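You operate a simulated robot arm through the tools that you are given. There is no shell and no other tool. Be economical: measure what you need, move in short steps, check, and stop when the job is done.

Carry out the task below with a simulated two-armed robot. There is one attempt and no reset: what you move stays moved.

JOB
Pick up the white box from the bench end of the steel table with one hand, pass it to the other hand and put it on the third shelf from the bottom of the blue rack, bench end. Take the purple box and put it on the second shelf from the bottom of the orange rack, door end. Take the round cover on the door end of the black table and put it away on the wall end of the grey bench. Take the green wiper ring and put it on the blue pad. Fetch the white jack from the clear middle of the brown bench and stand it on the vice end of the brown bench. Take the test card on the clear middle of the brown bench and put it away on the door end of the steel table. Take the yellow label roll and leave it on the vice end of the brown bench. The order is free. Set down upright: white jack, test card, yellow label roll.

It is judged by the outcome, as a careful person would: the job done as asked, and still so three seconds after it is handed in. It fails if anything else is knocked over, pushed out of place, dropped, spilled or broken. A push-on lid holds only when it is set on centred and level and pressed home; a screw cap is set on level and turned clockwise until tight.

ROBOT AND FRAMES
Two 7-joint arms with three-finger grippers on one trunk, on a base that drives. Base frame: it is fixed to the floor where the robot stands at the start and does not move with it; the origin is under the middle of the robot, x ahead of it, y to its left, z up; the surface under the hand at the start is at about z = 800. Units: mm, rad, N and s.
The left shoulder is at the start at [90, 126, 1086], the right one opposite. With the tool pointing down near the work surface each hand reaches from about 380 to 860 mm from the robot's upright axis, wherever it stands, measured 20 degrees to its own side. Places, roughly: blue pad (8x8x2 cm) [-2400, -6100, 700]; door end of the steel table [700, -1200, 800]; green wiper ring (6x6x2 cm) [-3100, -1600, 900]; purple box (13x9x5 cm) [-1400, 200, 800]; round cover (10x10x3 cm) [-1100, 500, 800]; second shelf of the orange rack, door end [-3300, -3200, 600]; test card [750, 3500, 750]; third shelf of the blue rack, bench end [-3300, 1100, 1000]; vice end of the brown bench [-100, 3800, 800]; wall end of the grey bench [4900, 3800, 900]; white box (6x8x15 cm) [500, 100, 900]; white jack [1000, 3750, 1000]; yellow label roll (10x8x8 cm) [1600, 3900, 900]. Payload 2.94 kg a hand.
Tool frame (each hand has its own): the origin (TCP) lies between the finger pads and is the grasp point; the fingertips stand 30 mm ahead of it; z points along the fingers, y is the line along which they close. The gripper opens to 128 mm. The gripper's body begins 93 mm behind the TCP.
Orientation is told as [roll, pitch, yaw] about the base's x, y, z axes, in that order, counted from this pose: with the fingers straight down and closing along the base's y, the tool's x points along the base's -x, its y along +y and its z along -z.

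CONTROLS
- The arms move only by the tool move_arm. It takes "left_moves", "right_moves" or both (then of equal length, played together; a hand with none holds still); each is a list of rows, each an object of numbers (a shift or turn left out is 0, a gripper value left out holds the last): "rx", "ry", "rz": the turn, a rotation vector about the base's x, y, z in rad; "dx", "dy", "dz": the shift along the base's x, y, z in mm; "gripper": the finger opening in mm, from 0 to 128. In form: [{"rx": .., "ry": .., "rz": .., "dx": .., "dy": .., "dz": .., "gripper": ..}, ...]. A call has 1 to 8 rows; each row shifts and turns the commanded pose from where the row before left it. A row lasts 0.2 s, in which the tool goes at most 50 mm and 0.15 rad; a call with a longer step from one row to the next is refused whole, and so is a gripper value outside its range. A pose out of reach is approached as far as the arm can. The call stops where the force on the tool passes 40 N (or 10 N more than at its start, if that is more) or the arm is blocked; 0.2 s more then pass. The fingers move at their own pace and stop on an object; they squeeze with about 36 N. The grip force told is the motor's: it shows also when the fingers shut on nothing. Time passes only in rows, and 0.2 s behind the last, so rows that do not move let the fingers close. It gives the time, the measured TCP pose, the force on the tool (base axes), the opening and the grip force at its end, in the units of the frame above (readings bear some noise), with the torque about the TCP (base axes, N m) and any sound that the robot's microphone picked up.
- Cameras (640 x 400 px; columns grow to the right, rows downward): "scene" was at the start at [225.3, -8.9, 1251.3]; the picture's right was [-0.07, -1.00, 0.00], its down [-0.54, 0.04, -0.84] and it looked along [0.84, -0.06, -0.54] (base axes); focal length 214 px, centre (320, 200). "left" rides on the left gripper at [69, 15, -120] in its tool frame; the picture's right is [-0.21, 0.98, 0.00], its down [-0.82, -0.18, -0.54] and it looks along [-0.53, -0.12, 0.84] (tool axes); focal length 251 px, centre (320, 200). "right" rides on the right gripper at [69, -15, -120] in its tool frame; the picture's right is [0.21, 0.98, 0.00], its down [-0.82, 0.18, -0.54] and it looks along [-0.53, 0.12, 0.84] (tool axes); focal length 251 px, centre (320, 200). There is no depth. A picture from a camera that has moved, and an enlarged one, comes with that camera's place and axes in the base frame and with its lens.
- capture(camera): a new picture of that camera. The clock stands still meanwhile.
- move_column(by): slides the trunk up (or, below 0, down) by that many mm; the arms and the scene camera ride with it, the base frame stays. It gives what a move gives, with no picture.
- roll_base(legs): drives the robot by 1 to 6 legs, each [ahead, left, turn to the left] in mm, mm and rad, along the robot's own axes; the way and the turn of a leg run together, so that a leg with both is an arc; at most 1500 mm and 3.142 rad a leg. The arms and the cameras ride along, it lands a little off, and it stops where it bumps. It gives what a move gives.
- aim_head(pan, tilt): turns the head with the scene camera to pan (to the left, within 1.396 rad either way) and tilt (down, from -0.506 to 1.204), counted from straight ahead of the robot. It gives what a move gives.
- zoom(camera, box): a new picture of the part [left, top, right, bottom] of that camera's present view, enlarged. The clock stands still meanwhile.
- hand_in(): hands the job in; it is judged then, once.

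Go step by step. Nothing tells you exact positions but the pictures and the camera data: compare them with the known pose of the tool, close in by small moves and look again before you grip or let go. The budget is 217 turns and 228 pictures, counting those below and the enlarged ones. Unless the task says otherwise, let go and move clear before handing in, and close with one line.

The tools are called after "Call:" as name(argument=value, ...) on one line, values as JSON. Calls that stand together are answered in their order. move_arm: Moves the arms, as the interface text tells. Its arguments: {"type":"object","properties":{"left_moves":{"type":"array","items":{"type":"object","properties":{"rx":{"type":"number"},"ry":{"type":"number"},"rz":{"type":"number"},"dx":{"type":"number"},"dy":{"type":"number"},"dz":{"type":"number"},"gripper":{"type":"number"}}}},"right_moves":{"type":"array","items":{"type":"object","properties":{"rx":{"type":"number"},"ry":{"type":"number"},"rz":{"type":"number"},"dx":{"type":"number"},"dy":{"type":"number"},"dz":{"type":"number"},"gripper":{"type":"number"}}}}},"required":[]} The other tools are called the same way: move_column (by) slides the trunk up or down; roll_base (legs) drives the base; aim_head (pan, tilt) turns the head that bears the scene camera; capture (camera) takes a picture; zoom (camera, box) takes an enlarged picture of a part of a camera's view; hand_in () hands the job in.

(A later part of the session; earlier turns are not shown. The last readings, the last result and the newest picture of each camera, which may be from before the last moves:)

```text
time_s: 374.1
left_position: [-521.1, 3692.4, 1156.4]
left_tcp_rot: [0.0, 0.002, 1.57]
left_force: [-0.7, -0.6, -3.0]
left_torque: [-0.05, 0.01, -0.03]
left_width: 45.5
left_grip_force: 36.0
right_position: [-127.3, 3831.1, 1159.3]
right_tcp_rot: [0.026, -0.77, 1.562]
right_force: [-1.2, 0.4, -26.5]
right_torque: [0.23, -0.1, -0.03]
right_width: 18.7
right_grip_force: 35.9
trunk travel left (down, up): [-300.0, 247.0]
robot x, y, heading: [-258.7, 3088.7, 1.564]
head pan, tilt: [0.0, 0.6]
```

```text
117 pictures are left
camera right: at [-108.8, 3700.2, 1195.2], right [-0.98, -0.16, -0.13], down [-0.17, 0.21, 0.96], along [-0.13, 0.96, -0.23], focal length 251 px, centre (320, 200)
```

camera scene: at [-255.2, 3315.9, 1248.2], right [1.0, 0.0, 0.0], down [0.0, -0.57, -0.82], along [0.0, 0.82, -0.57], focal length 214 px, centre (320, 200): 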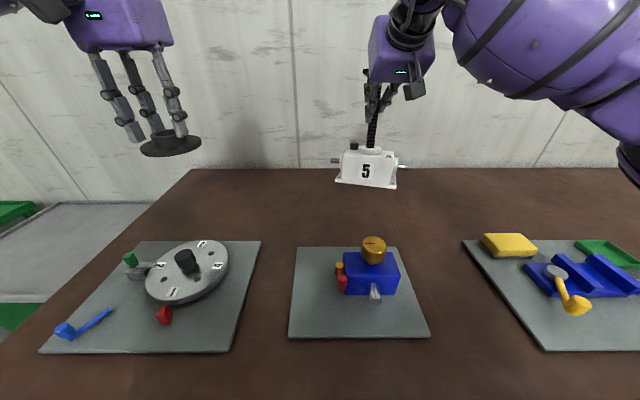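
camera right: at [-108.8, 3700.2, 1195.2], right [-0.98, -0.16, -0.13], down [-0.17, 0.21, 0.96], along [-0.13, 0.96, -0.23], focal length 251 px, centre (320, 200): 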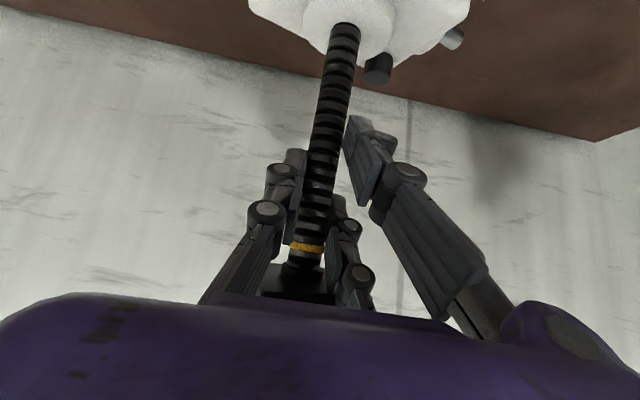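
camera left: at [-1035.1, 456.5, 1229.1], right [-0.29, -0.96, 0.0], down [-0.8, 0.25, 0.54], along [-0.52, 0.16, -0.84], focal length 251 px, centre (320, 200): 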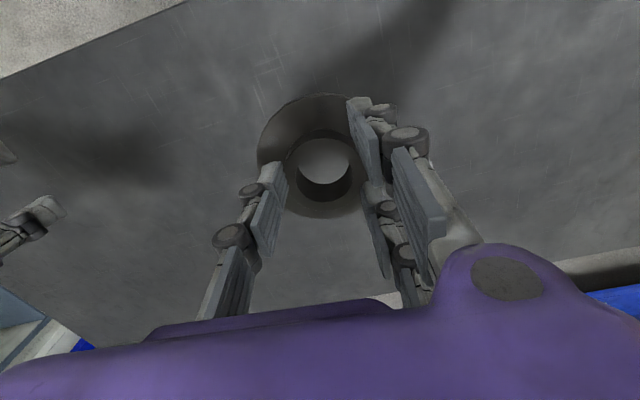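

The place behind the vice tray is clear. The screw is slowly slipping through the fingers, so I'll lower it promptly.

Call:
move_arm(right_moves=[{"dz": -35}, {"dz": -35}, {"dz": -30}, {"dz": -15}, {"dz": -6}, {"dz": -6}])

Call:
capture(camera="scene")

```text
time_s: 375.5
left_position: [-520.3, 3684.6, 1161.9]
left_tcp_rot: [0.004, -0.004, 1.569]
left_force: [-0.1, 0.2, -4.0]
left_torque: [-0.03, -0.02, 0.04]
left_width: 45.3
left_grip_force: 36.2
right_position: [-125.0, 3825.2, 1045.9]
right_tcp_rot: [0.035, -0.798, 1.552]
right_force: [13.5, -9.9, 25.3]
right_torque: [0.6, 0.32, -0.22]
right_width: 19.0
right_grip_force: 36.2
trunk travel left (down, up): [-300.0, 247.0]
robot x, y, heading: [-254.9, 3091.3, 1.566]
head pan, tilt: [0.0, 0.6]
```

```text
116 pictures are left
camera scene: at [-253.7, 3309.0, 1249.9], right [1.0, -0.01, 0.0], down [0.0, -0.56, -0.83], along [0.0, 0.83, -0.56], focal length 214 px, centre (320, 200)
```

scene: 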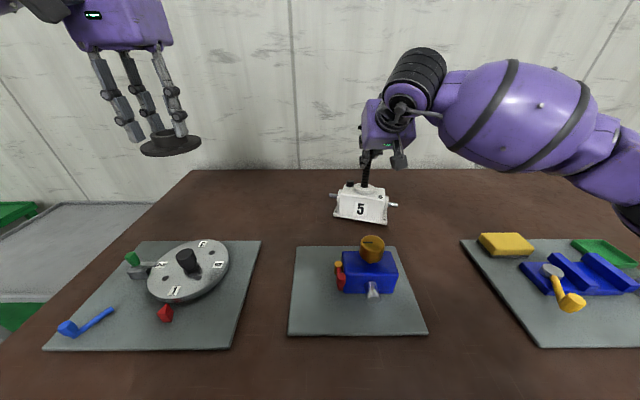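

It's on the bench with 25 N of contact. I'll ease off, open, let it settle, and look before withdrawing.

Call:
move_arm(right_moves=[{"dz": 2}, {"gripper": 40}, {"gripper": 100}, {"gripper": 100}, {"gripper": 100}])

Call:
capture(camera="right")

Call:
zoom(camera="scene", box=[280, 120, 440, 260])

```text
time_s: 376.7
left_position: [-522.4, 3689.3, 1157.8]
left_tcp_rot: [0.001, 0.0, 1.572]
left_force: [-0.4, -0.1, -3.3]
left_torque: [0.0, -0.02, 0.0]
left_width: 45.6
left_grip_force: 36.2
right_position: [-127.3, 3827.9, 1038.6]
right_tcp_rot: [0.028, -0.779, 1.561]
right_force: [-0.8, 0.2, -0.6]
right_torque: [0.02, 0.0, 0.01]
right_width: 100.2
right_grip_force: 0.1
trunk travel left (down, up): [-300.0, 247.0]
robot x, y, heading: [-256.1, 3092.2, 1.569]
head pan, tilt: [0.0, 0.6]
```

```text
115 pictures are left
camera right: at [-109.1, 3696.2, 1074.2], right [-0.98, -0.16, -0.13], down [-0.16, 0.2, 0.97], along [-0.13, 0.97, -0.22], focal length 251 px, centre (320, 200)
```

right: 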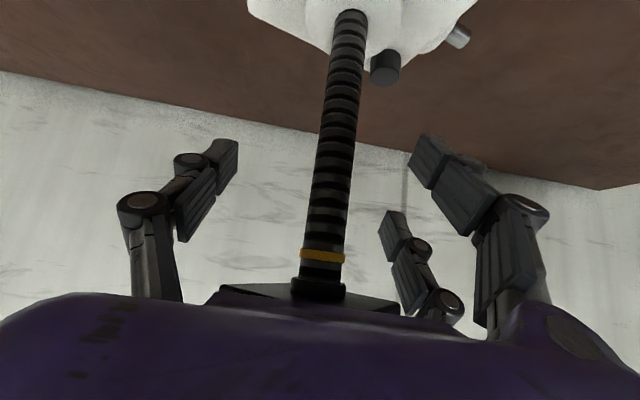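

```text
2.86 times, centred on (360, 190) of scene
camera zoom: at [-255.6, 3312.7, 1248.8], right [1.0, 0.0, 0.0], down [0.0, -0.56, -0.83], along [0.0, 0.83, -0.56], focal length 613 px, centre (206, 229)
```

zoom: 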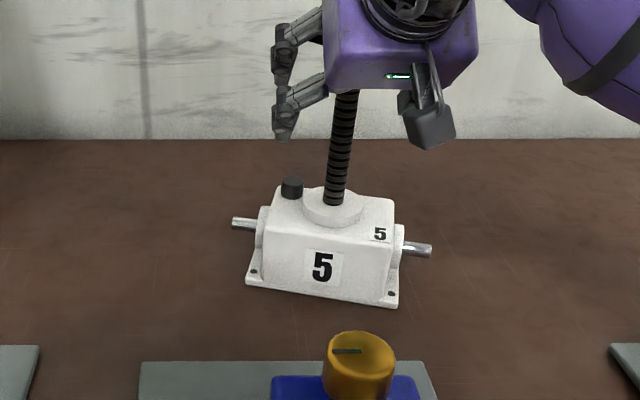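

The jack stands upright on the bench. I'll withdraw along the hand axis.

Call:
move_arm(right_moves=[{"dy": -20, "dz": 18}, {"dy": -25, "dz": 23}, {"dy": -30, "dz": 28}, {"dy": -30, "dz": 28}, {"dy": -30, "dz": 28}])

Call:
capture(camera="scene")

```text
time_s: 377.9
left_position: [-522.5, 3686.9, 1158.8]
left_tcp_rot: [0.001, -0.001, 1.571]
left_force: [-0.2, 0.6, -2.7]
left_torque: [-0.02, 0.03, 0.0]
left_width: 45.4
left_grip_force: 35.8
right_position: [-130.4, 3691.0, 1161.9]
right_tcp_rot: [0.027, -0.779, 1.561]
right_force: [0.4, 0.2, -0.3]
right_torque: [0.02, -0.04, 0.0]
right_width: 100.1
right_grip_force: 0.1
trunk travel left (down, up): [-300.0, 247.0]
robot x, y, heading: [-256.8, 3088.5, 1.569]
head pan, tilt: [0.0, 0.6]
```

```text
113 pictures are left
camera scene: at [-255.9, 3312.2, 1248.9], right [1.0, 0.0, 0.0], down [0.0, -0.56, -0.83], along [0.0, 0.83, -0.56], focal length 214 px, centre (320, 200)
```

scene: 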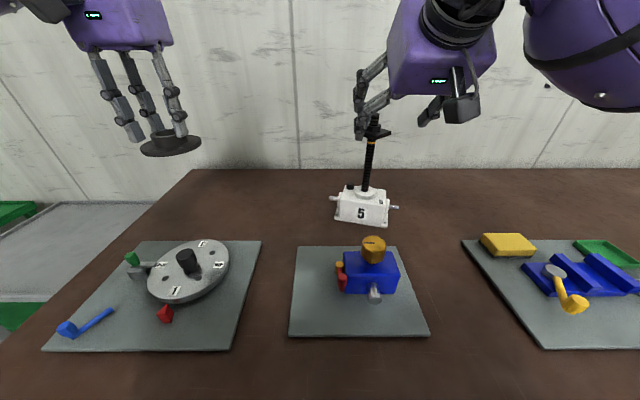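

The jack is standing clear. Next is the yellow label roll at about [1600, 3900]. I'll back off slightly, sidestep right to x of about 1400, and look.

Call:
roll_base(legs=[[-150, 0, 0], [0, -850, 0], [0, -800, 0]])

Call:
capture(camera="scene")

Call:
capture(camera="right")

```text
time_s: 393.7
left_position: [1144.7, 3523.5, 1158.1]
left_tcp_rot: [0.0, 0.001, 1.546]
left_force: [0.3, -0.5, -2.9]
left_torque: [-0.01, 0.01, 0.01]
left_width: 45.4
left_grip_force: 36.1
right_position: [1536.2, 3517.6, 1162.3]
right_tcp_rot: [0.028, -0.778, 1.536]
right_force: [0.2, -0.7, 0.5]
right_torque: [0.01, 0.0, -0.01]
right_width: 100.0
right_grip_force: 0.0
trunk travel left (down, up): [-300.0, 247.0]
robot x, y, heading: [1395.3, 2919.0, 1.542]
head pan, tilt: [0.0, 0.6]
```

```text
112 pictures are left
camera scene: at [1401.8, 3140.8, 1248.8], right [1.0, -0.03, 0.0], down [-0.02, -0.56, -0.82], along [0.02, 0.82, -0.57], focal length 214 px, centre (320, 200)
```

scene: 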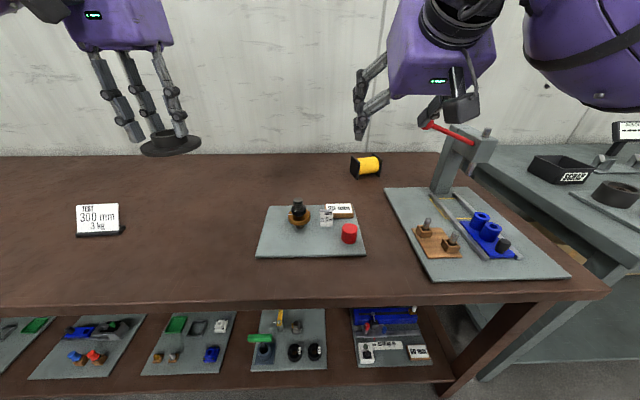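

```text
111 pictures are left
camera right: at [1551.1, 3384.7, 1197.3], right [-0.98, -0.14, -0.13], down [-0.16, 0.21, 0.97], along [-0.11, 0.97, -0.23], focal length 251 px, centre (320, 200)
```

right: 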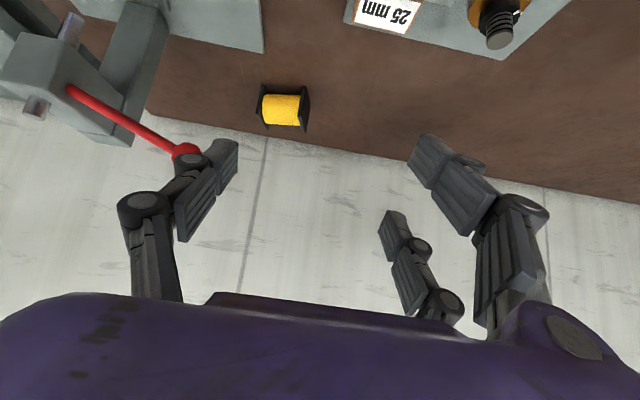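

The roll is at [1596, 3879, 890], but the press lever beside it sticks out where my right forearm would go, so the left hand suits it better. I'll first deliver the cover held by the left hand, and look along the wall toward the grey bench.

Call:
roll_base(legs=[[-250, 0, 0.03]])

Call:
aim_head(pan=-1.2, tilt=0.25)

Call:
capture(camera="scene")

```text
time_s: 395.5
left_position: [1123.1, 3267.8, 1158.8]
left_tcp_rot: [0.004, -0.001, 1.573]
left_force: [-0.1, 0.1, -3.4]
left_torque: [-0.03, 0.0, -0.02]
left_width: 45.6
left_grip_force: 35.9
right_position: [1515.1, 3274.2, 1161.6]
right_tcp_rot: [0.029, -0.779, 1.564]
right_force: [0.5, -0.4, -0.7]
right_torque: [-0.02, -0.01, -0.01]
right_width: 100.0
right_grip_force: 0.0
trunk travel left (down, up): [-300.0, 247.0]
robot x, y, heading: [1394.4, 2671.7, 1.569]
head pan, tilt: [0.0, 0.6]
```

```text
time_s: 396.9
left_position: [1123.5, 3268.4, 1157.3]
left_tcp_rot: [0.003, 0.0, 1.576]
left_force: [0.4, 0.1, -3.3]
left_torque: [-0.01, -0.02, 0.0]
left_width: 45.5
left_grip_force: 36.3
right_position: [1514.9, 3273.8, 1162.0]
right_tcp_rot: [0.028, -0.779, 1.564]
right_force: [-0.3, -0.3, 0.1]
right_torque: [-0.04, 0.01, 0.03]
right_width: 99.8
right_grip_force: 0.1
trunk travel left (down, up): [-300.0, 247.0]
robot x, y, heading: [1388.9, 2675.4, 1.569]
head pan, tilt: [-1.201, 0.25]
```

```text
110 pictures are left
camera scene: at [1478.4, 2838.9, 1281.0], right [0.36, -0.93, 0.0], down [-0.23, -0.09, -0.97], along [0.9, 0.35, -0.25], focal length 214 px, centre (320, 200)
```

scene: 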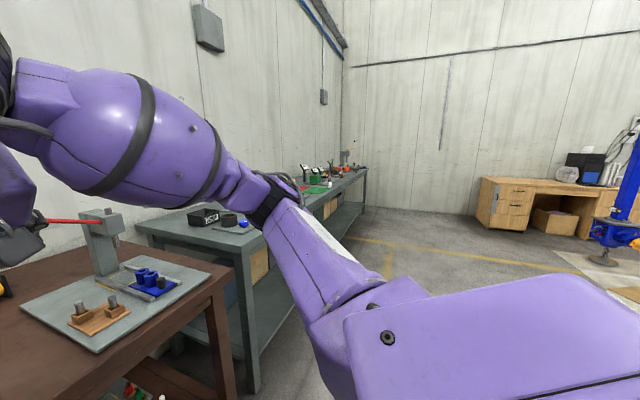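

The grey bench runs along the wall beyond the brown one, and the floor in front is clear. I'll sidestep along it to its far (wall) end.

Call:
roll_base(legs=[[0, -1500, 0], [0, -1500, 0], [0, -450, 0]])

Call:
aim_head(pan=0.0, tilt=0.45)

Call:
capture(camera="scene")

```text
time_s: 426.8
left_position: [4548.7, 3264.3, 1157.2]
left_tcp_rot: [0.004, 0.0, 1.545]
left_force: [0.1, 0.0, -3.2]
left_torque: [0.0, 0.0, 0.0]
left_width: 45.4
left_grip_force: 36.1
right_position: [4939.9, 3256.5, 1162.7]
right_tcp_rot: [0.027, -0.779, 1.537]
right_force: [-0.1, -0.1, 0.1]
right_torque: [0.01, 0.03, 0.02]
right_width: 100.1
right_grip_force: 0.0
trunk travel left (down, up): [-300.0, 247.0]
robot x, y, heading: [4797.3, 2659.9, 1.54]
head pan, tilt: [-1.201, 0.25]
```

```text
time_s: 428.2
left_position: [4548.0, 3263.8, 1158.6]
left_tcp_rot: [0.002, 0.0, 1.549]
left_force: [-0.3, 0.2, -2.6]
left_torque: [-0.05, -0.02, 0.0]
left_width: 45.3
left_grip_force: 35.8
right_position: [4939.3, 3258.0, 1161.9]
right_tcp_rot: [0.029, -0.777, 1.537]
right_force: [0.0, -0.1, 0.0]
right_torque: [-0.02, 0.01, 0.01]
right_width: 99.9
right_grip_force: 0.0
trunk travel left (down, up): [-300.0, 247.0]
robot x, y, heading: [4797.9, 2661.0, 1.547]
head pan, tilt: [0.0, 0.45]
```

```text
109 pictures are left
camera scene: at [4805.8, 2884.7, 1262.3], right [1.0, -0.03, 0.0], down [-0.01, -0.44, -0.9], along [0.03, 0.9, -0.44], focal length 214 px, centre (320, 200)
```

scene: 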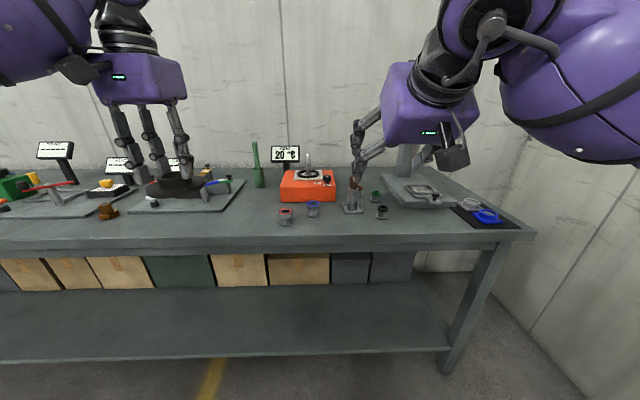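

The wall end of the grey bench is fairly full, but there's free space at the front, left of the black mat and in front of the grey tray. I'll move over there for a closer look.

Call:
move_arm(right_moves=[{"dx": 30, "dy": -20, "dz": 20}, {"dx": 30, "dy": -20, "dz": 20}, {"dx": 30, "dy": -20, "dz": 20}, {"dx": 30, "dy": -20}])

Call:
roll_base(legs=[[0, -350, 0.02], [150, 0, 0]])

Call:
aim_head(pan=0.0, tilt=0.6)

Call:
capture(camera="scene")

Call:
capture(camera="left")

```text
time_s: 429.2
left_position: [4548.3, 3260.8, 1158.8]
left_tcp_rot: [0.002, -0.002, 1.548]
left_force: [0.7, -0.3, -3.9]
left_torque: [0.04, 0.04, 0.03]
left_width: 45.5
left_grip_force: 36.6
right_position: [5062.9, 3175.5, 1223.5]
right_tcp_rot: [0.029, -0.778, 1.538]
right_force: [0.7, 0.4, 1.0]
right_torque: [0.05, 0.03, 0.03]
right_width: 100.0
right_grip_force: 0.0
trunk travel left (down, up): [-300.0, 247.0]
robot x, y, heading: [4798.8, 2661.8, 1.547]
head pan, tilt: [0.0, 0.45]
```

```text
time_s: 433.8
left_position: [4881.3, 3397.0, 1158.0]
left_tcp_rot: [0.002, 0.001, 1.568]
left_force: [-0.7, -0.1, -2.5]
left_torque: [-0.04, 0.0, 0.0]
left_width: 45.3
left_grip_force: 35.3
right_position: [5395.4, 3322.0, 1224.6]
right_tcp_rot: [0.026, -0.778, 1.557]
right_force: [0.3, 0.1, -0.7]
right_torque: [-0.01, 0.01, 0.0]
right_width: 99.7
right_grip_force: 0.0
trunk travel left (down, up): [-300.0, 247.0]
robot x, y, heading: [5147.6, 2800.1, 1.561]
head pan, tilt: [0.0, 0.45]
```

```text
time_s: 434.5
left_position: [4881.5, 3398.1, 1158.2]
left_tcp_rot: [0.002, -0.001, 1.566]
left_force: [0.2, 0.2, -2.7]
left_torque: [-0.02, 0.0, 0.03]
left_width: 45.4
left_grip_force: 35.8
right_position: [5395.4, 3322.4, 1224.4]
right_tcp_rot: [0.029, -0.779, 1.556]
right_force: [0.0, -0.5, -0.5]
right_torque: [-0.02, -0.01, -0.04]
right_width: 100.0
right_grip_force: 0.1
trunk travel left (down, up): [-300.0, 247.0]
robot x, y, heading: [5145.3, 2796.8, 1.564]
head pan, tilt: [0.0, 0.6]
```

```text
108 pictures are left
camera scene: at [5147.1, 3020.8, 1248.8], right [1.0, -0.01, 0.0], down [0.0, -0.56, -0.83], along [0.01, 0.83, -0.56], focal length 214 px, centre (320, 200)
```

scene: 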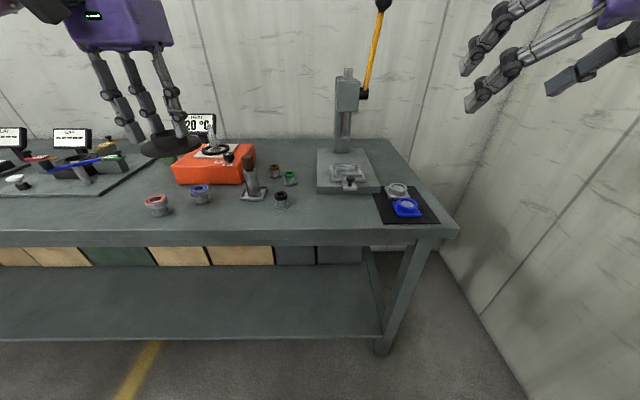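

```text
107 pictures are left
camera left: at [4865.7, 3328.0, 1277.3], right [-0.98, 0.22, 0.0], down [0.18, 0.82, 0.54], along [0.12, 0.53, -0.84], focal length 251 px, centre (320, 200)
```

left: 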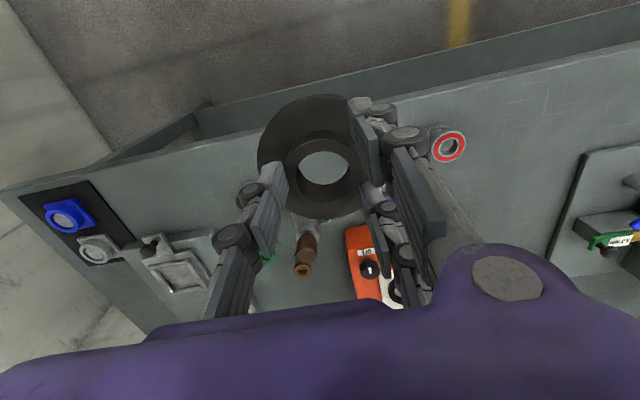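

There's a free spot about [5180, 3530] between the small cup and the black mat, in front of the press. I'll shift right a little and bring the cover over it.

Call:
roll_base(legs=[[0, -80, 0]])

Call:
move_arm(left_moves=[{"dx": 43, "dy": 12}, {"dx": 43, "dy": 12}, {"dx": 43, "dy": 12}, {"dx": 43, "dy": 12}, {"dx": 43, "dy": 12}, {"dy": 40, "dz": -25}, {"dy": 30, "dz": -30}, {"dz": -40}])

Call:
capture(camera="scene")

Call:
capture(camera="left")

```text
time_s: 435.9
left_position: [4960.5, 3398.1, 1157.5]
left_tcp_rot: [0.002, 0.001, 1.567]
left_force: [0.6, 0.0, -3.3]
left_torque: [-0.03, -0.02, -0.01]
left_width: 45.3
left_grip_force: 36.3
right_position: [5475.6, 3321.3, 1224.0]
right_tcp_rot: [0.028, -0.78, 1.556]
right_force: [0.3, 1.3, 0.8]
right_torque: [0.01, 0.01, 0.01]
right_width: 100.0
right_grip_force: 0.0
trunk travel left (down, up): [-300.0, 247.0]
robot x, y, heading: [5224.9, 2798.9, 1.562]
head pan, tilt: [0.0, 0.6]
```

```text
time_s: 437.7
left_position: [5175.8, 3529.8, 1063.5]
left_tcp_rot: [-0.001, 0.001, 1.568]
left_force: [-0.1, 1.2, -3.8]
left_torque: [-0.07, -0.04, 0.01]
left_width: 45.3
left_grip_force: 36.0
right_position: [5474.3, 3321.6, 1223.1]
right_tcp_rot: [0.025, -0.777, 1.557]
right_force: [0.4, 0.3, -0.2]
right_torque: [-0.01, 0.03, -0.01]
right_width: 100.2
right_grip_force: 0.0
trunk travel left (down, up): [-300.0, 247.0]
robot x, y, heading: [5223.9, 2798.4, 1.564]
head pan, tilt: [0.0, 0.6]
```

```text
106 pictures are left
camera scene: at [5225.7, 3021.0, 1248.6], right [1.0, -0.01, 0.0], down [0.0, -0.57, -0.82], along [0.01, 0.82, -0.57], focal length 214 px, centre (320, 200)
```

scene: 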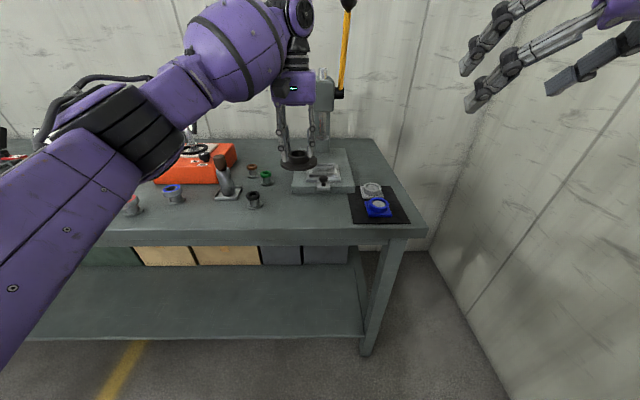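

```text
105 pictures are left
camera left: at [5159.6, 3460.5, 1183.7], right [-0.98, 0.22, 0.0], down [0.18, 0.82, 0.54], along [0.12, 0.53, -0.84], focal length 251 px, centre (320, 200)
```

left: 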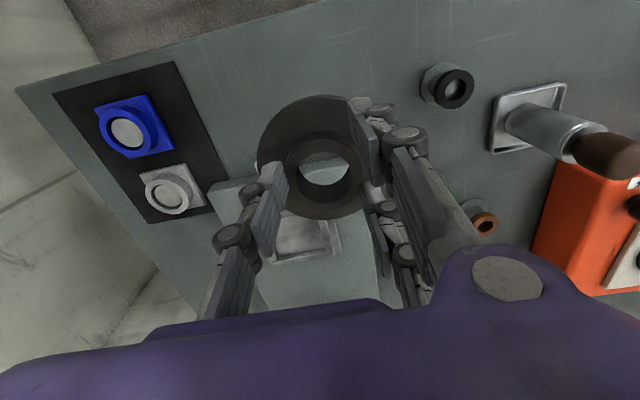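

The landing spot is clear. I'll shift 20 mm toward the front for margin from the tray, and lower until contact.

Call:
move_arm(left_moves=[{"dy": -20, "dz": -35}, {"dz": -45}, {"dz": -35}, {"dz": -10}, {"dz": -6}, {"dz": -5}, {"dz": -4}, {"dz": -4}])

Call:
capture(camera="left")

```text
time_s: 439.5
left_position: [5176.2, 3506.3, 922.3]
left_tcp_rot: [0.003, -0.004, 1.567]
left_force: [-1.1, 0.2, 26.8]
left_torque: [0.46, -0.04, 0.09]
left_width: 45.8
left_grip_force: 36.2
right_position: [5475.7, 3318.9, 1225.6]
right_tcp_rot: [0.029, -0.781, 1.558]
right_force: [-0.4, 0.4, 0.1]
right_torque: [0.0, -0.01, 0.0]
right_width: 99.7
right_grip_force: 0.0
trunk travel left (down, up): [-300.0, 247.0]
robot x, y, heading: [5225.2, 2797.8, 1.559]
head pan, tilt: [0.0, 0.6]
```

```text
104 pictures are left
camera left: at [5160.2, 3436.0, 1041.4], right [-0.98, 0.22, 0.0], down [0.18, 0.82, 0.54], along [0.12, 0.53, -0.84], focal length 251 px, centre (320, 200)
```

left: 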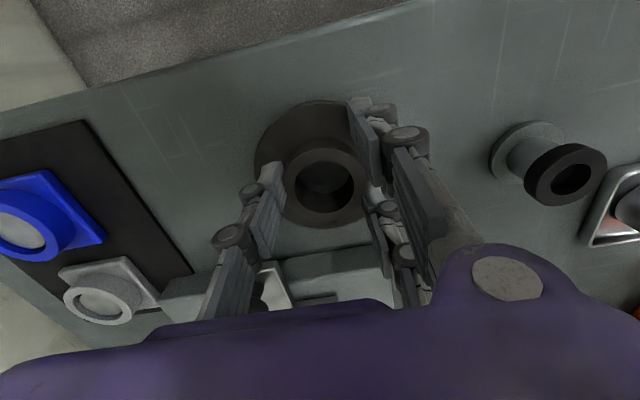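

The cover sits on the bench with 27 N of contact. I'll release and rise.

Call:
move_arm(left_moves=[{"dz": 3}, {"gripper": 65}, {"gripper": 75}, {"gripper": 75}, {"dz": 30}, {"dz": 45}, {"dz": 50}, {"dz": 50}])

Call:
capture(camera="left")

```text
time_s: 441.3
left_position: [5179.7, 3502.7, 1096.2]
left_tcp_rot: [0.002, 0.002, 1.569]
left_force: [1.0, -0.7, 1.0]
left_torque: [0.03, 0.02, 0.0]
left_width: 75.0
left_grip_force: 0.0
right_position: [5476.4, 3319.2, 1225.1]
right_tcp_rot: [0.028, -0.779, 1.557]
right_force: [-0.1, -0.4, 0.1]
right_torque: [0.02, -0.01, 0.04]
right_width: 100.1
right_grip_force: 0.1
trunk travel left (down, up): [-300.0, 247.0]
robot x, y, heading: [5222.8, 2797.6, 1.56]
head pan, tilt: [0.0, 0.6]
```

```text
103 pictures are left
camera left: at [5163.8, 3433.7, 1215.9], right [-0.98, 0.22, 0.0], down [0.18, 0.82, 0.54], along [0.12, 0.53, -0.84], focal length 251 px, centre (320, 200)
```

left: 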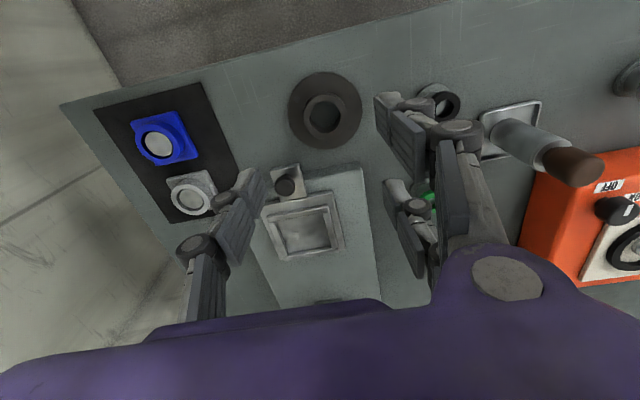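

The cover is put away. Now back to the label roll: I'll raise and retract both hands and sidestep back to x of about 1620.

Call:
move_arm(left_moves=[{"dz": 40, "dy": -20}, {"dz": 40, "dy": -30}, {"dz": 30, "dy": -30}, {"dy": -30}], right_moves=[{"dz": 20, "dy": -20}, {"dz": 20, "dy": -20}, {"dz": 20, "dy": -20}, {"dy": -10}])

Call:
roll_base(legs=[[-130, 0, 0], [0, 1500, 0], [0, 1500, 0], [0, 580, 0]])

Call:
aim_head(pan=0.0, tilt=0.5)

Call:
capture(camera="scene")

```text
time_s: 442.3
left_position: [5176.1, 3395.8, 1207.5]
left_tcp_rot: [0.001, 0.001, 1.567]
left_force: [0.2, 0.0, 0.6]
left_torque: [0.0, -0.01, -0.01]
left_width: 75.1
left_grip_force: 0.1
right_position: [5475.5, 3249.4, 1282.0]
right_tcp_rot: [0.029, -0.777, 1.556]
right_force: [-0.5, 0.5, 0.9]
right_torque: [-0.01, 0.03, -0.02]
right_width: 99.9
right_grip_force: 0.1
trunk travel left (down, up): [-300.0, 247.0]
robot x, y, heading: [5225.7, 2798.7, 1.562]
head pan, tilt: [0.0, 0.6]
```

```text
time_s: 474.8
left_position: [1590.9, 3453.5, 1209.1]
left_tcp_rot: [0.002, 0.0, 1.518]
left_force: [-0.1, 0.2, -0.7]
left_torque: [0.0, 0.02, -0.01]
left_width: 74.8
left_grip_force: 0.1
right_position: [1883.7, 3291.5, 1281.2]
right_tcp_rot: [0.029, -0.78, 1.509]
right_force: [-0.6, -0.5, -0.4]
right_torque: [0.01, 0.0, -0.02]
right_width: 99.9
right_grip_force: 0.1
trunk travel left (down, up): [-300.0, 247.0]
robot x, y, heading: [1611.0, 2855.7, 1.515]
head pan, tilt: [0.0, 0.6]
```

```text
time_s: 475.5
left_position: [1590.1, 3453.9, 1208.4]
left_tcp_rot: [0.0, 0.0, 1.518]
left_force: [-0.5, -0.7, -1.0]
left_torque: [0.0, -0.01, -0.01]
left_width: 75.0
left_grip_force: 0.1
right_position: [1883.3, 3292.6, 1281.3]
right_tcp_rot: [0.028, -0.778, 1.508]
right_force: [0.2, 0.1, 0.6]
right_torque: [-0.01, 0.02, -0.06]
right_width: 100.3
right_grip_force: 0.0
trunk travel left (down, up): [-300.0, 247.0]
robot x, y, heading: [1606.5, 2852.3, 1.512]
head pan, tilt: [0.0, 0.499]
```

```text
102 pictures are left
camera scene: at [1622.6, 3077.3, 1257.9], right [1.0, -0.06, 0.0], down [-0.03, -0.48, -0.88], along [0.05, 0.88, -0.48], focal length 214 px, centre (320, 200)
```

scene: 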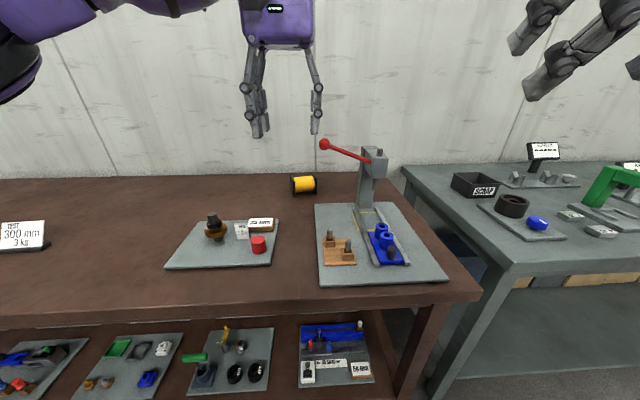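

The lever's ball is at about [1665, 3636, 1115]. I'll keep the left hand above 1200 while passing it, drive in with the heading straightened, then look down at the roll.

Call:
roll_base(legs=[[0, 0, 0.058], [230, 0, 0]])

Call:
move_arm(left_moves=[{"dy": 40, "gripper": 128}, {"dy": 40}, {"dy": 40}, {"dy": 40}])

Call:
capture(camera="left")

Call:
capture(camera="scene")

```text
time_s: 477.6
left_position: [1553.0, 3675.4, 1208.1]
left_tcp_rot: [0.002, 0.0, 1.578]
left_force: [-0.5, -0.1, -0.6]
left_torque: [-0.04, 0.01, -0.02]
left_width: 74.9
left_grip_force: 0.0
right_position: [1856.4, 3531.9, 1283.2]
right_tcp_rot: [0.029, -0.778, 1.571]
right_force: [-0.4, 0.7, -0.6]
right_torque: [0.0, 0.02, -0.01]
right_width: 100.1
right_grip_force: 0.1
trunk travel left (down, up): [-300.0, 247.0]
robot x, y, heading: [1607.2, 3076.1, 1.576]
head pan, tilt: [0.0, 0.499]
```

```text
time_s: 478.6
left_position: [1555.4, 3803.6, 1203.2]
left_tcp_rot: [0.002, -0.002, 1.577]
left_force: [-0.8, -0.4, 1.2]
left_torque: [0.0, 0.01, 0.01]
left_width: 128.0
left_grip_force: 0.0
left hand out of reach, approached as far as the arm can: row 4
right_position: [1855.6, 3531.3, 1282.8]
right_tcp_rot: [0.028, -0.78, 1.568]
right_force: [0.3, 0.2, 0.1]
right_torque: [-0.01, 0.0, 0.0]
right_width: 99.8
right_grip_force: 0.0
trunk travel left (down, up): [-300.0, 247.0]
robot x, y, heading: [1608.5, 3078.1, 1.574]
head pan, tilt: [0.0, 0.499]
```

```text
101 pictures are left
camera left: at [1540.0, 3732.9, 1322.1], right [-0.98, 0.21, 0.0], down [0.18, 0.82, 0.54], along [0.11, 0.53, -0.84], focal length 251 px, centre (320, 200)
```

left: 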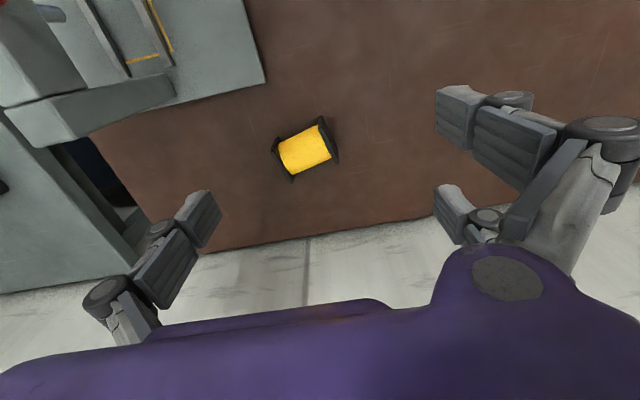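

```text
100 pictures are left
camera scene: at [1608.2, 3300.9, 1258.0], right [1.0, 0.0, 0.0], down [0.0, -0.48, -0.88], along [0.0, 0.88, -0.48], focal length 214 px, centre (320, 200)
```

scene: 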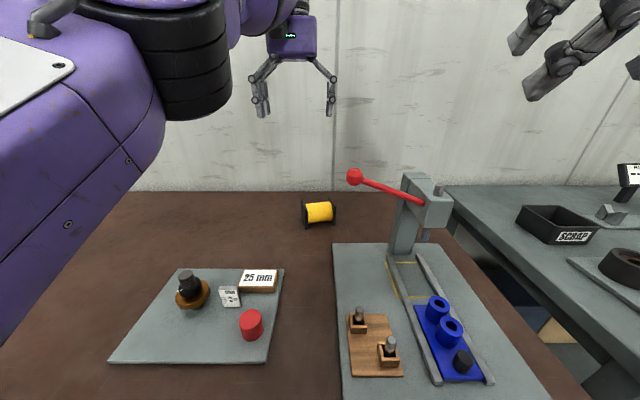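

The roll is centred at about [1601, 3888] with yaw about 0.2. I'll nudge the base forward, line up the left hand, and lower it behind the lever.

Call:
roll_base(legs=[[35, 0, 0]])

Call:
move_arm(left_moves=[{"dx": 23, "rz": 0.1, "dz": -20}, {"dx": 23, "rz": 0.1, "dz": -30}, {"dz": -40, "dy": 15}, {"dz": -40, "dy": 15}, {"dz": -40, "dy": 15}])

Call:
capture(camera="left")

Call:
capture(camera="scene")

```text
time_s: 479.5
left_position: [1556.7, 3835.7, 1203.0]
left_tcp_rot: [0.001, -0.002, 1.577]
left_force: [0.3, 0.2, -0.1]
left_torque: [0.0, -0.02, 0.04]
left_width: 127.9
left_grip_force: 0.1
right_position: [1857.5, 3564.3, 1282.8]
right_tcp_rot: [0.027, -0.782, 1.568]
right_force: [0.1, 0.3, 0.1]
right_torque: [0.03, 0.03, 0.0]
right_width: 100.0
right_grip_force: 0.0
trunk travel left (down, up): [-300.0, 247.0]
robot x, y, heading: [1611.0, 3109.9, 1.572]
head pan, tilt: [0.0, 0.499]
```

```text
time_s: 480.7
left_position: [1602.1, 3885.6, 1032.4]
left_tcp_rot: [-0.001, -0.001, 1.777]
left_force: [0.3, -0.1, 0.4]
left_torque: [-0.05, 0.01, 0.0]
left_width: 127.8
left_grip_force: 0.1
right_position: [1858.2, 3566.3, 1281.7]
right_tcp_rot: [0.029, -0.778, 1.568]
right_force: [-0.1, -0.5, -0.3]
right_torque: [0.03, -0.02, -0.01]
right_width: 99.7
right_grip_force: 0.0
trunk travel left (down, up): [-300.0, 247.0]
robot x, y, heading: [1606.5, 3105.7, 1.572]
head pan, tilt: [0.0, 0.499]
```

```text
99 pictures are left
camera left: at [1601.6, 3815.1, 1151.0], right [-1.0, 0.01, 0.0], down [0.01, 0.84, 0.54], along [0.0, 0.54, -0.84], focal length 251 px, centre (320, 200)
```

left: 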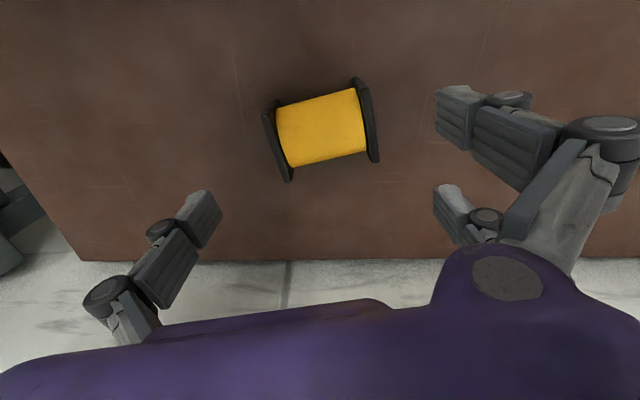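

```text
98 pictures are left
camera scene: at [1609.0, 3337.0, 1257.7], right [1.0, 0.0, 0.0], down [0.0, -0.48, -0.88], along [0.0, 0.88, -0.48], focal length 214 px, centre (320, 200)
```

scene: 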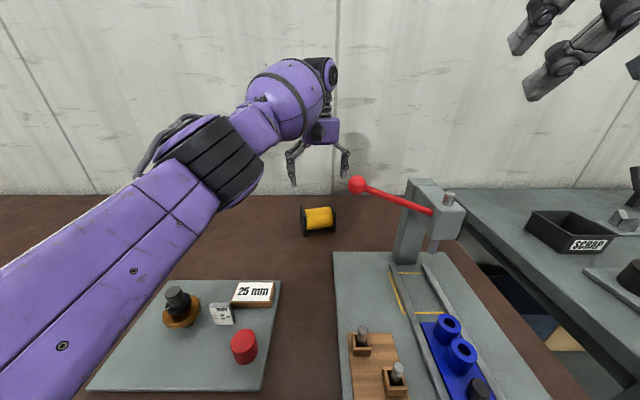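

The roll is centred at [1599, 3891] with yaw about 0.25. I'll correct and go down to just above it, then check.

Call:
move_arm(left_moves=[{"dx": -3, "dy": 4, "rz": 0.05, "dz": -20}, {"dz": -30}])

Call:
capture(camera="left")

```text
time_s: 481.3
left_position: [1600.1, 3889.3, 981.0]
left_tcp_rot: [0.003, 0.0, 1.827]
left_force: [0.7, -0.1, 0.4]
left_torque: [-0.03, 0.01, 0.0]
left_width: 128.0
left_grip_force: 0.1
right_position: [1856.6, 3567.2, 1282.1]
right_tcp_rot: [0.028, -0.778, 1.567]
right_force: [0.3, -0.1, -0.3]
right_torque: [0.02, 0.03, 0.02]
right_width: 99.8
right_grip_force: 0.0
trunk travel left (down, up): [-300.0, 247.0]
robot x, y, heading: [1609.2, 3113.8, 1.576]
head pan, tilt: [0.0, 0.499]
```

```text
97 pictures are left
camera left: at [1602.4, 3817.1, 1100.6], right [-1.0, -0.04, 0.0], down [-0.03, 0.84, 0.54], along [-0.02, 0.54, -0.84], focal length 251 px, centre (320, 200)
```

left: 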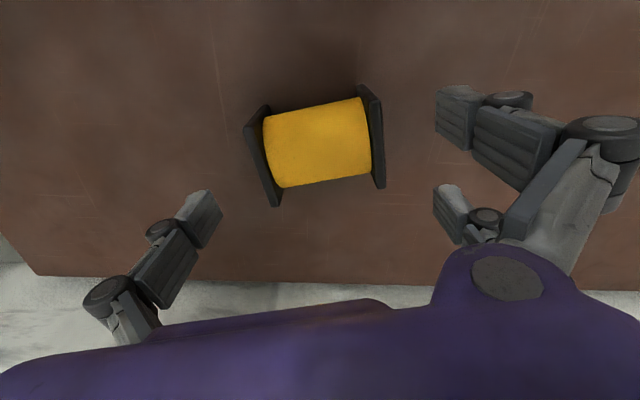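

I'll make a small correction (+6 mm in y, a little more yaw), then go down around the cheeks and close.

Call:
move_arm(left_moves=[{"dx": 2, "dy": 6, "rz": 0.04, "dz": -20}, {"dz": -35}, {"dz": -30}, {"gripper": 80}, {"gripper": 80}, {"gripper": 80}])

Call:
capture(camera="left")

```text
time_s: 482.7
left_position: [1598.0, 3891.8, 898.4]
left_tcp_rot: [0.001, -0.001, 1.864]
left_force: [1.7, 0.5, 3.1]
left_torque: [0.36, -0.27, -0.06]
left_width: 101.3
left_grip_force: 36.2
right_position: [1856.5, 3564.7, 1282.3]
right_tcp_rot: [0.029, -0.78, 1.567]
right_force: [-0.2, -1.1, -1.2]
right_torque: [-0.02, 0.0, 0.01]
right_width: 100.0
right_grip_force: 0.0
trunk travel left (down, up): [-300.0, 247.0]
robot x, y, heading: [1606.1, 3112.5, 1.572]
head pan, tilt: [0.0, 0.499]
```

```text
96 pictures are left
camera left: at [1604.2, 3820.7, 1016.3], right [-1.0, -0.08, 0.0], down [-0.07, 0.84, 0.54], along [-0.04, 0.54, -0.84], focal length 251 px, centre (320, 200)
```

left: 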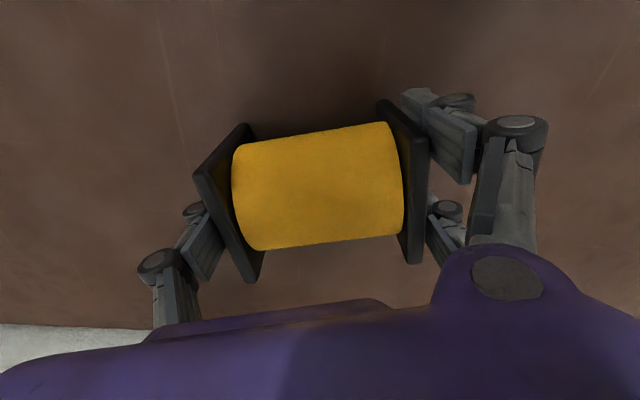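

It's gripped at 101 mm on the cheeks. I'll lift it 120 mm and sidestep left to the vice end, behind the trays.

Call:
move_arm(left_moves=[{"dz": 20}, {"dz": 40}, {"dz": 40}, {"dz": 30}])

Call:
capture(camera="left")

Call:
roll_base(legs=[[0, 760, 0], [0, 740, 0]])

Call:
capture(camera="scene")

Call:
capture(camera="left")

```text
time_s: 483.7
left_position: [1600.6, 3892.7, 1024.8]
left_tcp_rot: [0.001, -0.001, 1.865]
left_force: [-0.2, -0.5, -3.1]
left_torque: [-0.01, -0.02, -0.03]
left_width: 101.2
left_grip_force: 35.8
right_position: [1856.8, 3564.1, 1283.0]
right_tcp_rot: [0.029, -0.779, 1.567]
right_force: [-0.3, 0.6, 0.5]
right_torque: [0.01, 0.03, 0.03]
right_width: 100.2
right_grip_force: 0.1
trunk travel left (down, up): [-300.0, 247.0]
robot x, y, heading: [1607.6, 3113.3, 1.575]
head pan, tilt: [0.0, 0.499]
```

```text
95 pictures are left
camera left: at [1606.1, 3820.7, 1145.4], right [-1.0, -0.08, 0.0], down [-0.07, 0.84, 0.54], along [-0.04, 0.54, -0.84], focal length 251 px, centre (320, 200)
```

left: 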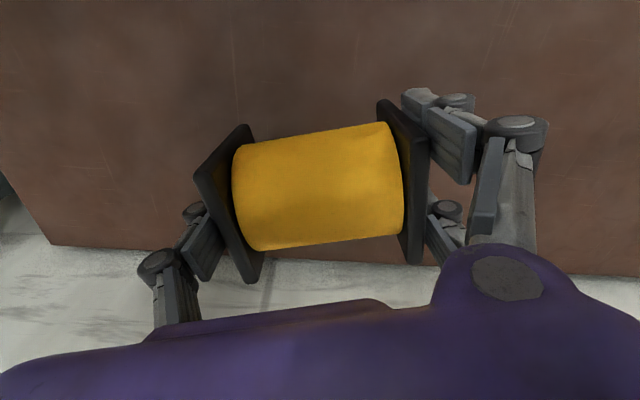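

```text
time_s: 497.2
left_position: [116.0, 3888.3, 1025.0]
left_tcp_rot: [0.001, 0.0, 1.87]
left_force: [-0.2, 0.0, -2.0]
left_torque: [-0.03, -0.05, 0.02]
left_width: 100.1
left_grip_force: 35.8
right_position: [371.2, 3561.2, 1282.7]
right_tcp_rot: [0.029, -0.779, 1.568]
right_force: [-0.1, 0.1, -0.3]
right_torque: [-0.03, 0.03, -0.05]
right_width: 100.1
right_grip_force: 0.2
trunk travel left (down, up): [-300.0, 247.0]
robot x, y, heading: [124.4, 3107.8, 1.567]
head pan, tilt: [0.0, 0.499]
```

```text
94 pictures are left
camera scene: at [123.8, 3331.7, 1257.9], right [1.0, 0.0, 0.0], down [0.0, -0.48, -0.88], along [0.0, 0.88, -0.48], focal length 214 px, centre (320, 200)
```

scene: 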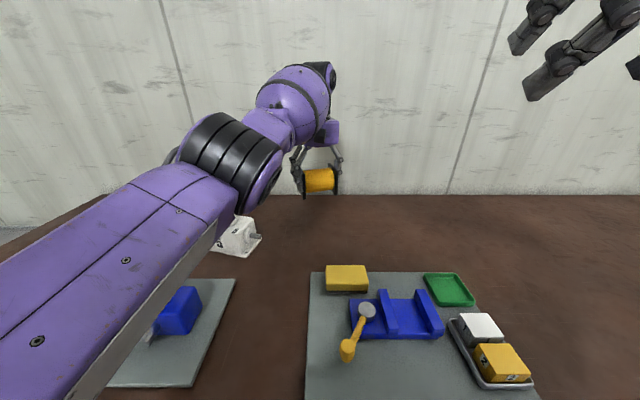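

```text
93 pictures are left
camera left: at [120.8, 3817.5, 1144.6], right [-1.0, -0.08, 0.0], down [-0.07, 0.84, 0.54], along [-0.04, 0.54, -0.84], focal length 251 px, centre (320, 200)
```

left: 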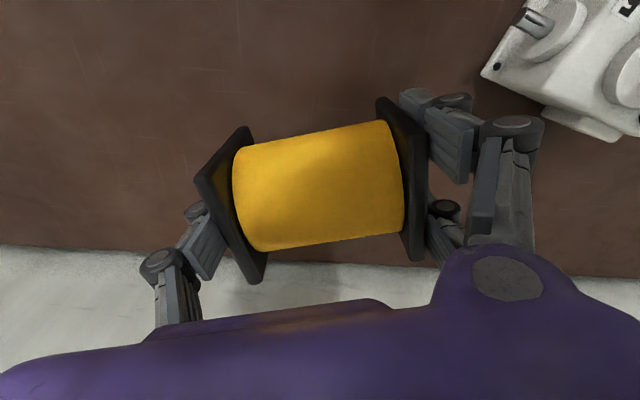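

The roll is at [116, 3888] and the jack is well to the left. I'll shift a little left and forward and lower it to the bench.

Call:
move_arm(left_moves=[{"dx": -15, "dy": -15, "dz": -30}, {"dx": -15, "dy": -15, "dz": -35}, {"dz": -35}, {"dz": -16}, {"dz": -4}, {"dz": -4}, {"dz": -3}, {"dz": -3}])

Call:
capture(camera="left")

Call:
capture(camera="scene")

```text
time_s: 499.0
left_position: [86.9, 3858.6, 898.0]
left_tcp_rot: [0.001, -0.003, 1.865]
left_force: [0.6, 1.2, 7.6]
left_torque: [-0.43, 0.37, -0.02]
left_width: 99.8
left_grip_force: 36.3
right_position: [372.3, 3560.2, 1281.6]
right_tcp_rot: [0.026, -0.78, 1.566]
right_force: [0.4, 0.3, 0.1]
right_torque: [-0.01, 0.01, 0.02]
right_width: 99.9
right_grip_force: 0.1
trunk travel left (down, up): [-300.0, 247.0]
robot x, y, heading: [124.7, 3109.2, 1.573]
head pan, tilt: [0.0, 0.499]
```

```text
92 pictures are left
camera left: at [91.5, 3786.5, 1016.2], right [-1.0, -0.08, 0.0], down [-0.07, 0.84, 0.54], along [-0.04, 0.54, -0.84], focal length 251 px, centre (320, 200)
```

left: 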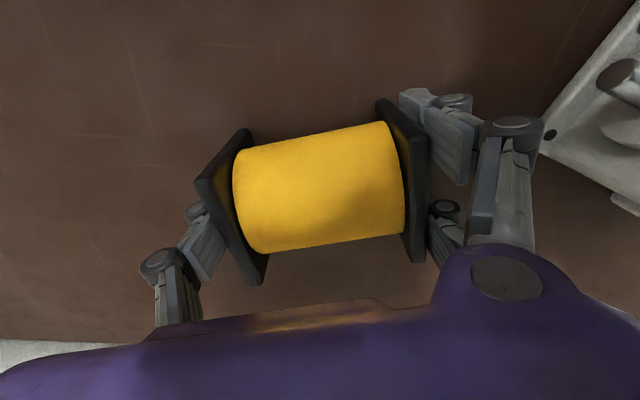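

```text
91 pictures are left
camera scene: at [124.0, 3330.7, 1258.2], right [1.0, 0.0, 0.0], down [0.0, -0.48, -0.88], along [0.0, 0.88, -0.48], focal length 214 px, centre (320, 200)
```

scene: 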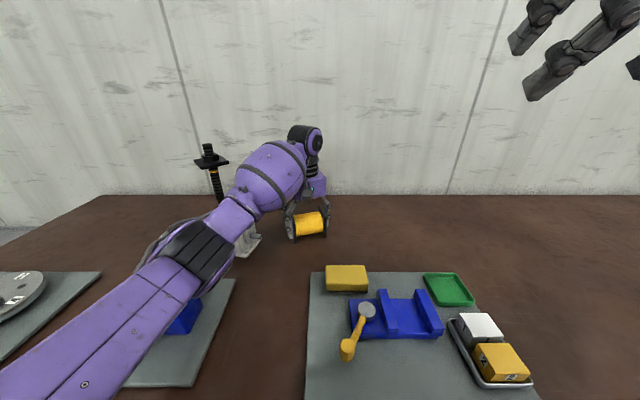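

It touches down at the same height as when it was picked. I'll open slightly and rise straight up.

Call:
move_arm(left_moves=[{"gripper": 108}, {"gripper": 116}, {"gripper": 116}, {"dz": 30}, {"dz": 45}, {"dz": 45}, {"dz": 45}])

Call:
capture(camera="left")

Call:
capture(camera="scene")

```text
time_s: 500.6
left_position: [87.8, 3859.4, 1062.0]
left_tcp_rot: [0.002, -0.001, 1.865]
left_force: [0.3, -0.5, -0.5]
left_torque: [0.02, 0.03, 0.04]
left_width: 116.0
left_grip_force: 0.0
right_position: [372.5, 3559.3, 1282.7]
right_tcp_rot: [0.027, -0.781, 1.565]
right_force: [0.0, 0.2, -0.2]
right_torque: [0.06, 0.03, 0.0]
right_width: 100.0
right_grip_force: 0.1
trunk travel left (down, up): [-300.0, 247.0]
robot x, y, heading: [125.3, 3105.2, 1.58]
head pan, tilt: [0.0, 0.499]
```

```text
90 pictures are left
camera left: at [91.8, 3787.3, 1182.0], right [-1.0, -0.08, 0.0], down [-0.07, 0.84, 0.54], along [-0.04, 0.54, -0.84], focal length 251 px, centre (320, 200)
```

left: 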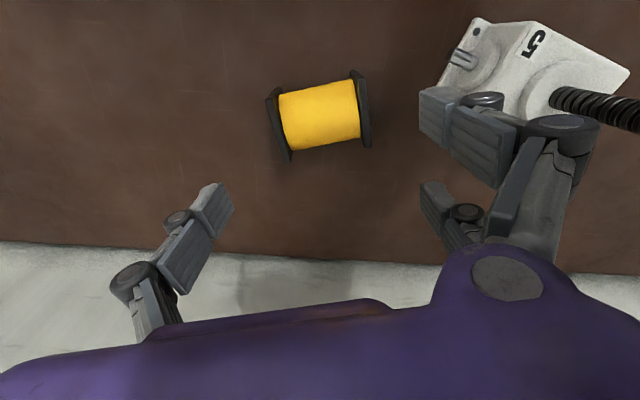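

```text
89 pictures are left
camera scene: at [124.3, 3330.3, 1258.1], right [1.0, 0.0, 0.0], down [0.0, -0.48, -0.88], along [0.0, 0.88, -0.48], focal length 214 px, centre (320, 200)
```

scene: 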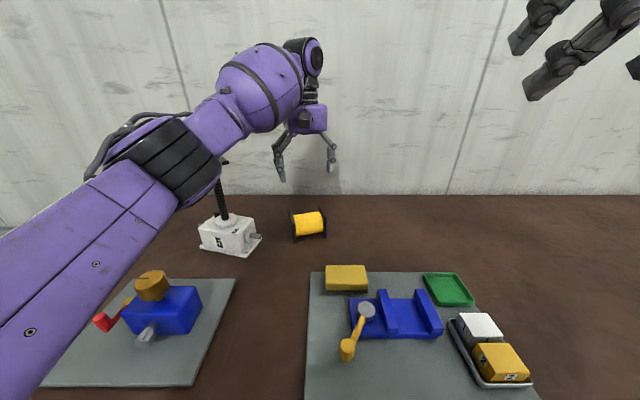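

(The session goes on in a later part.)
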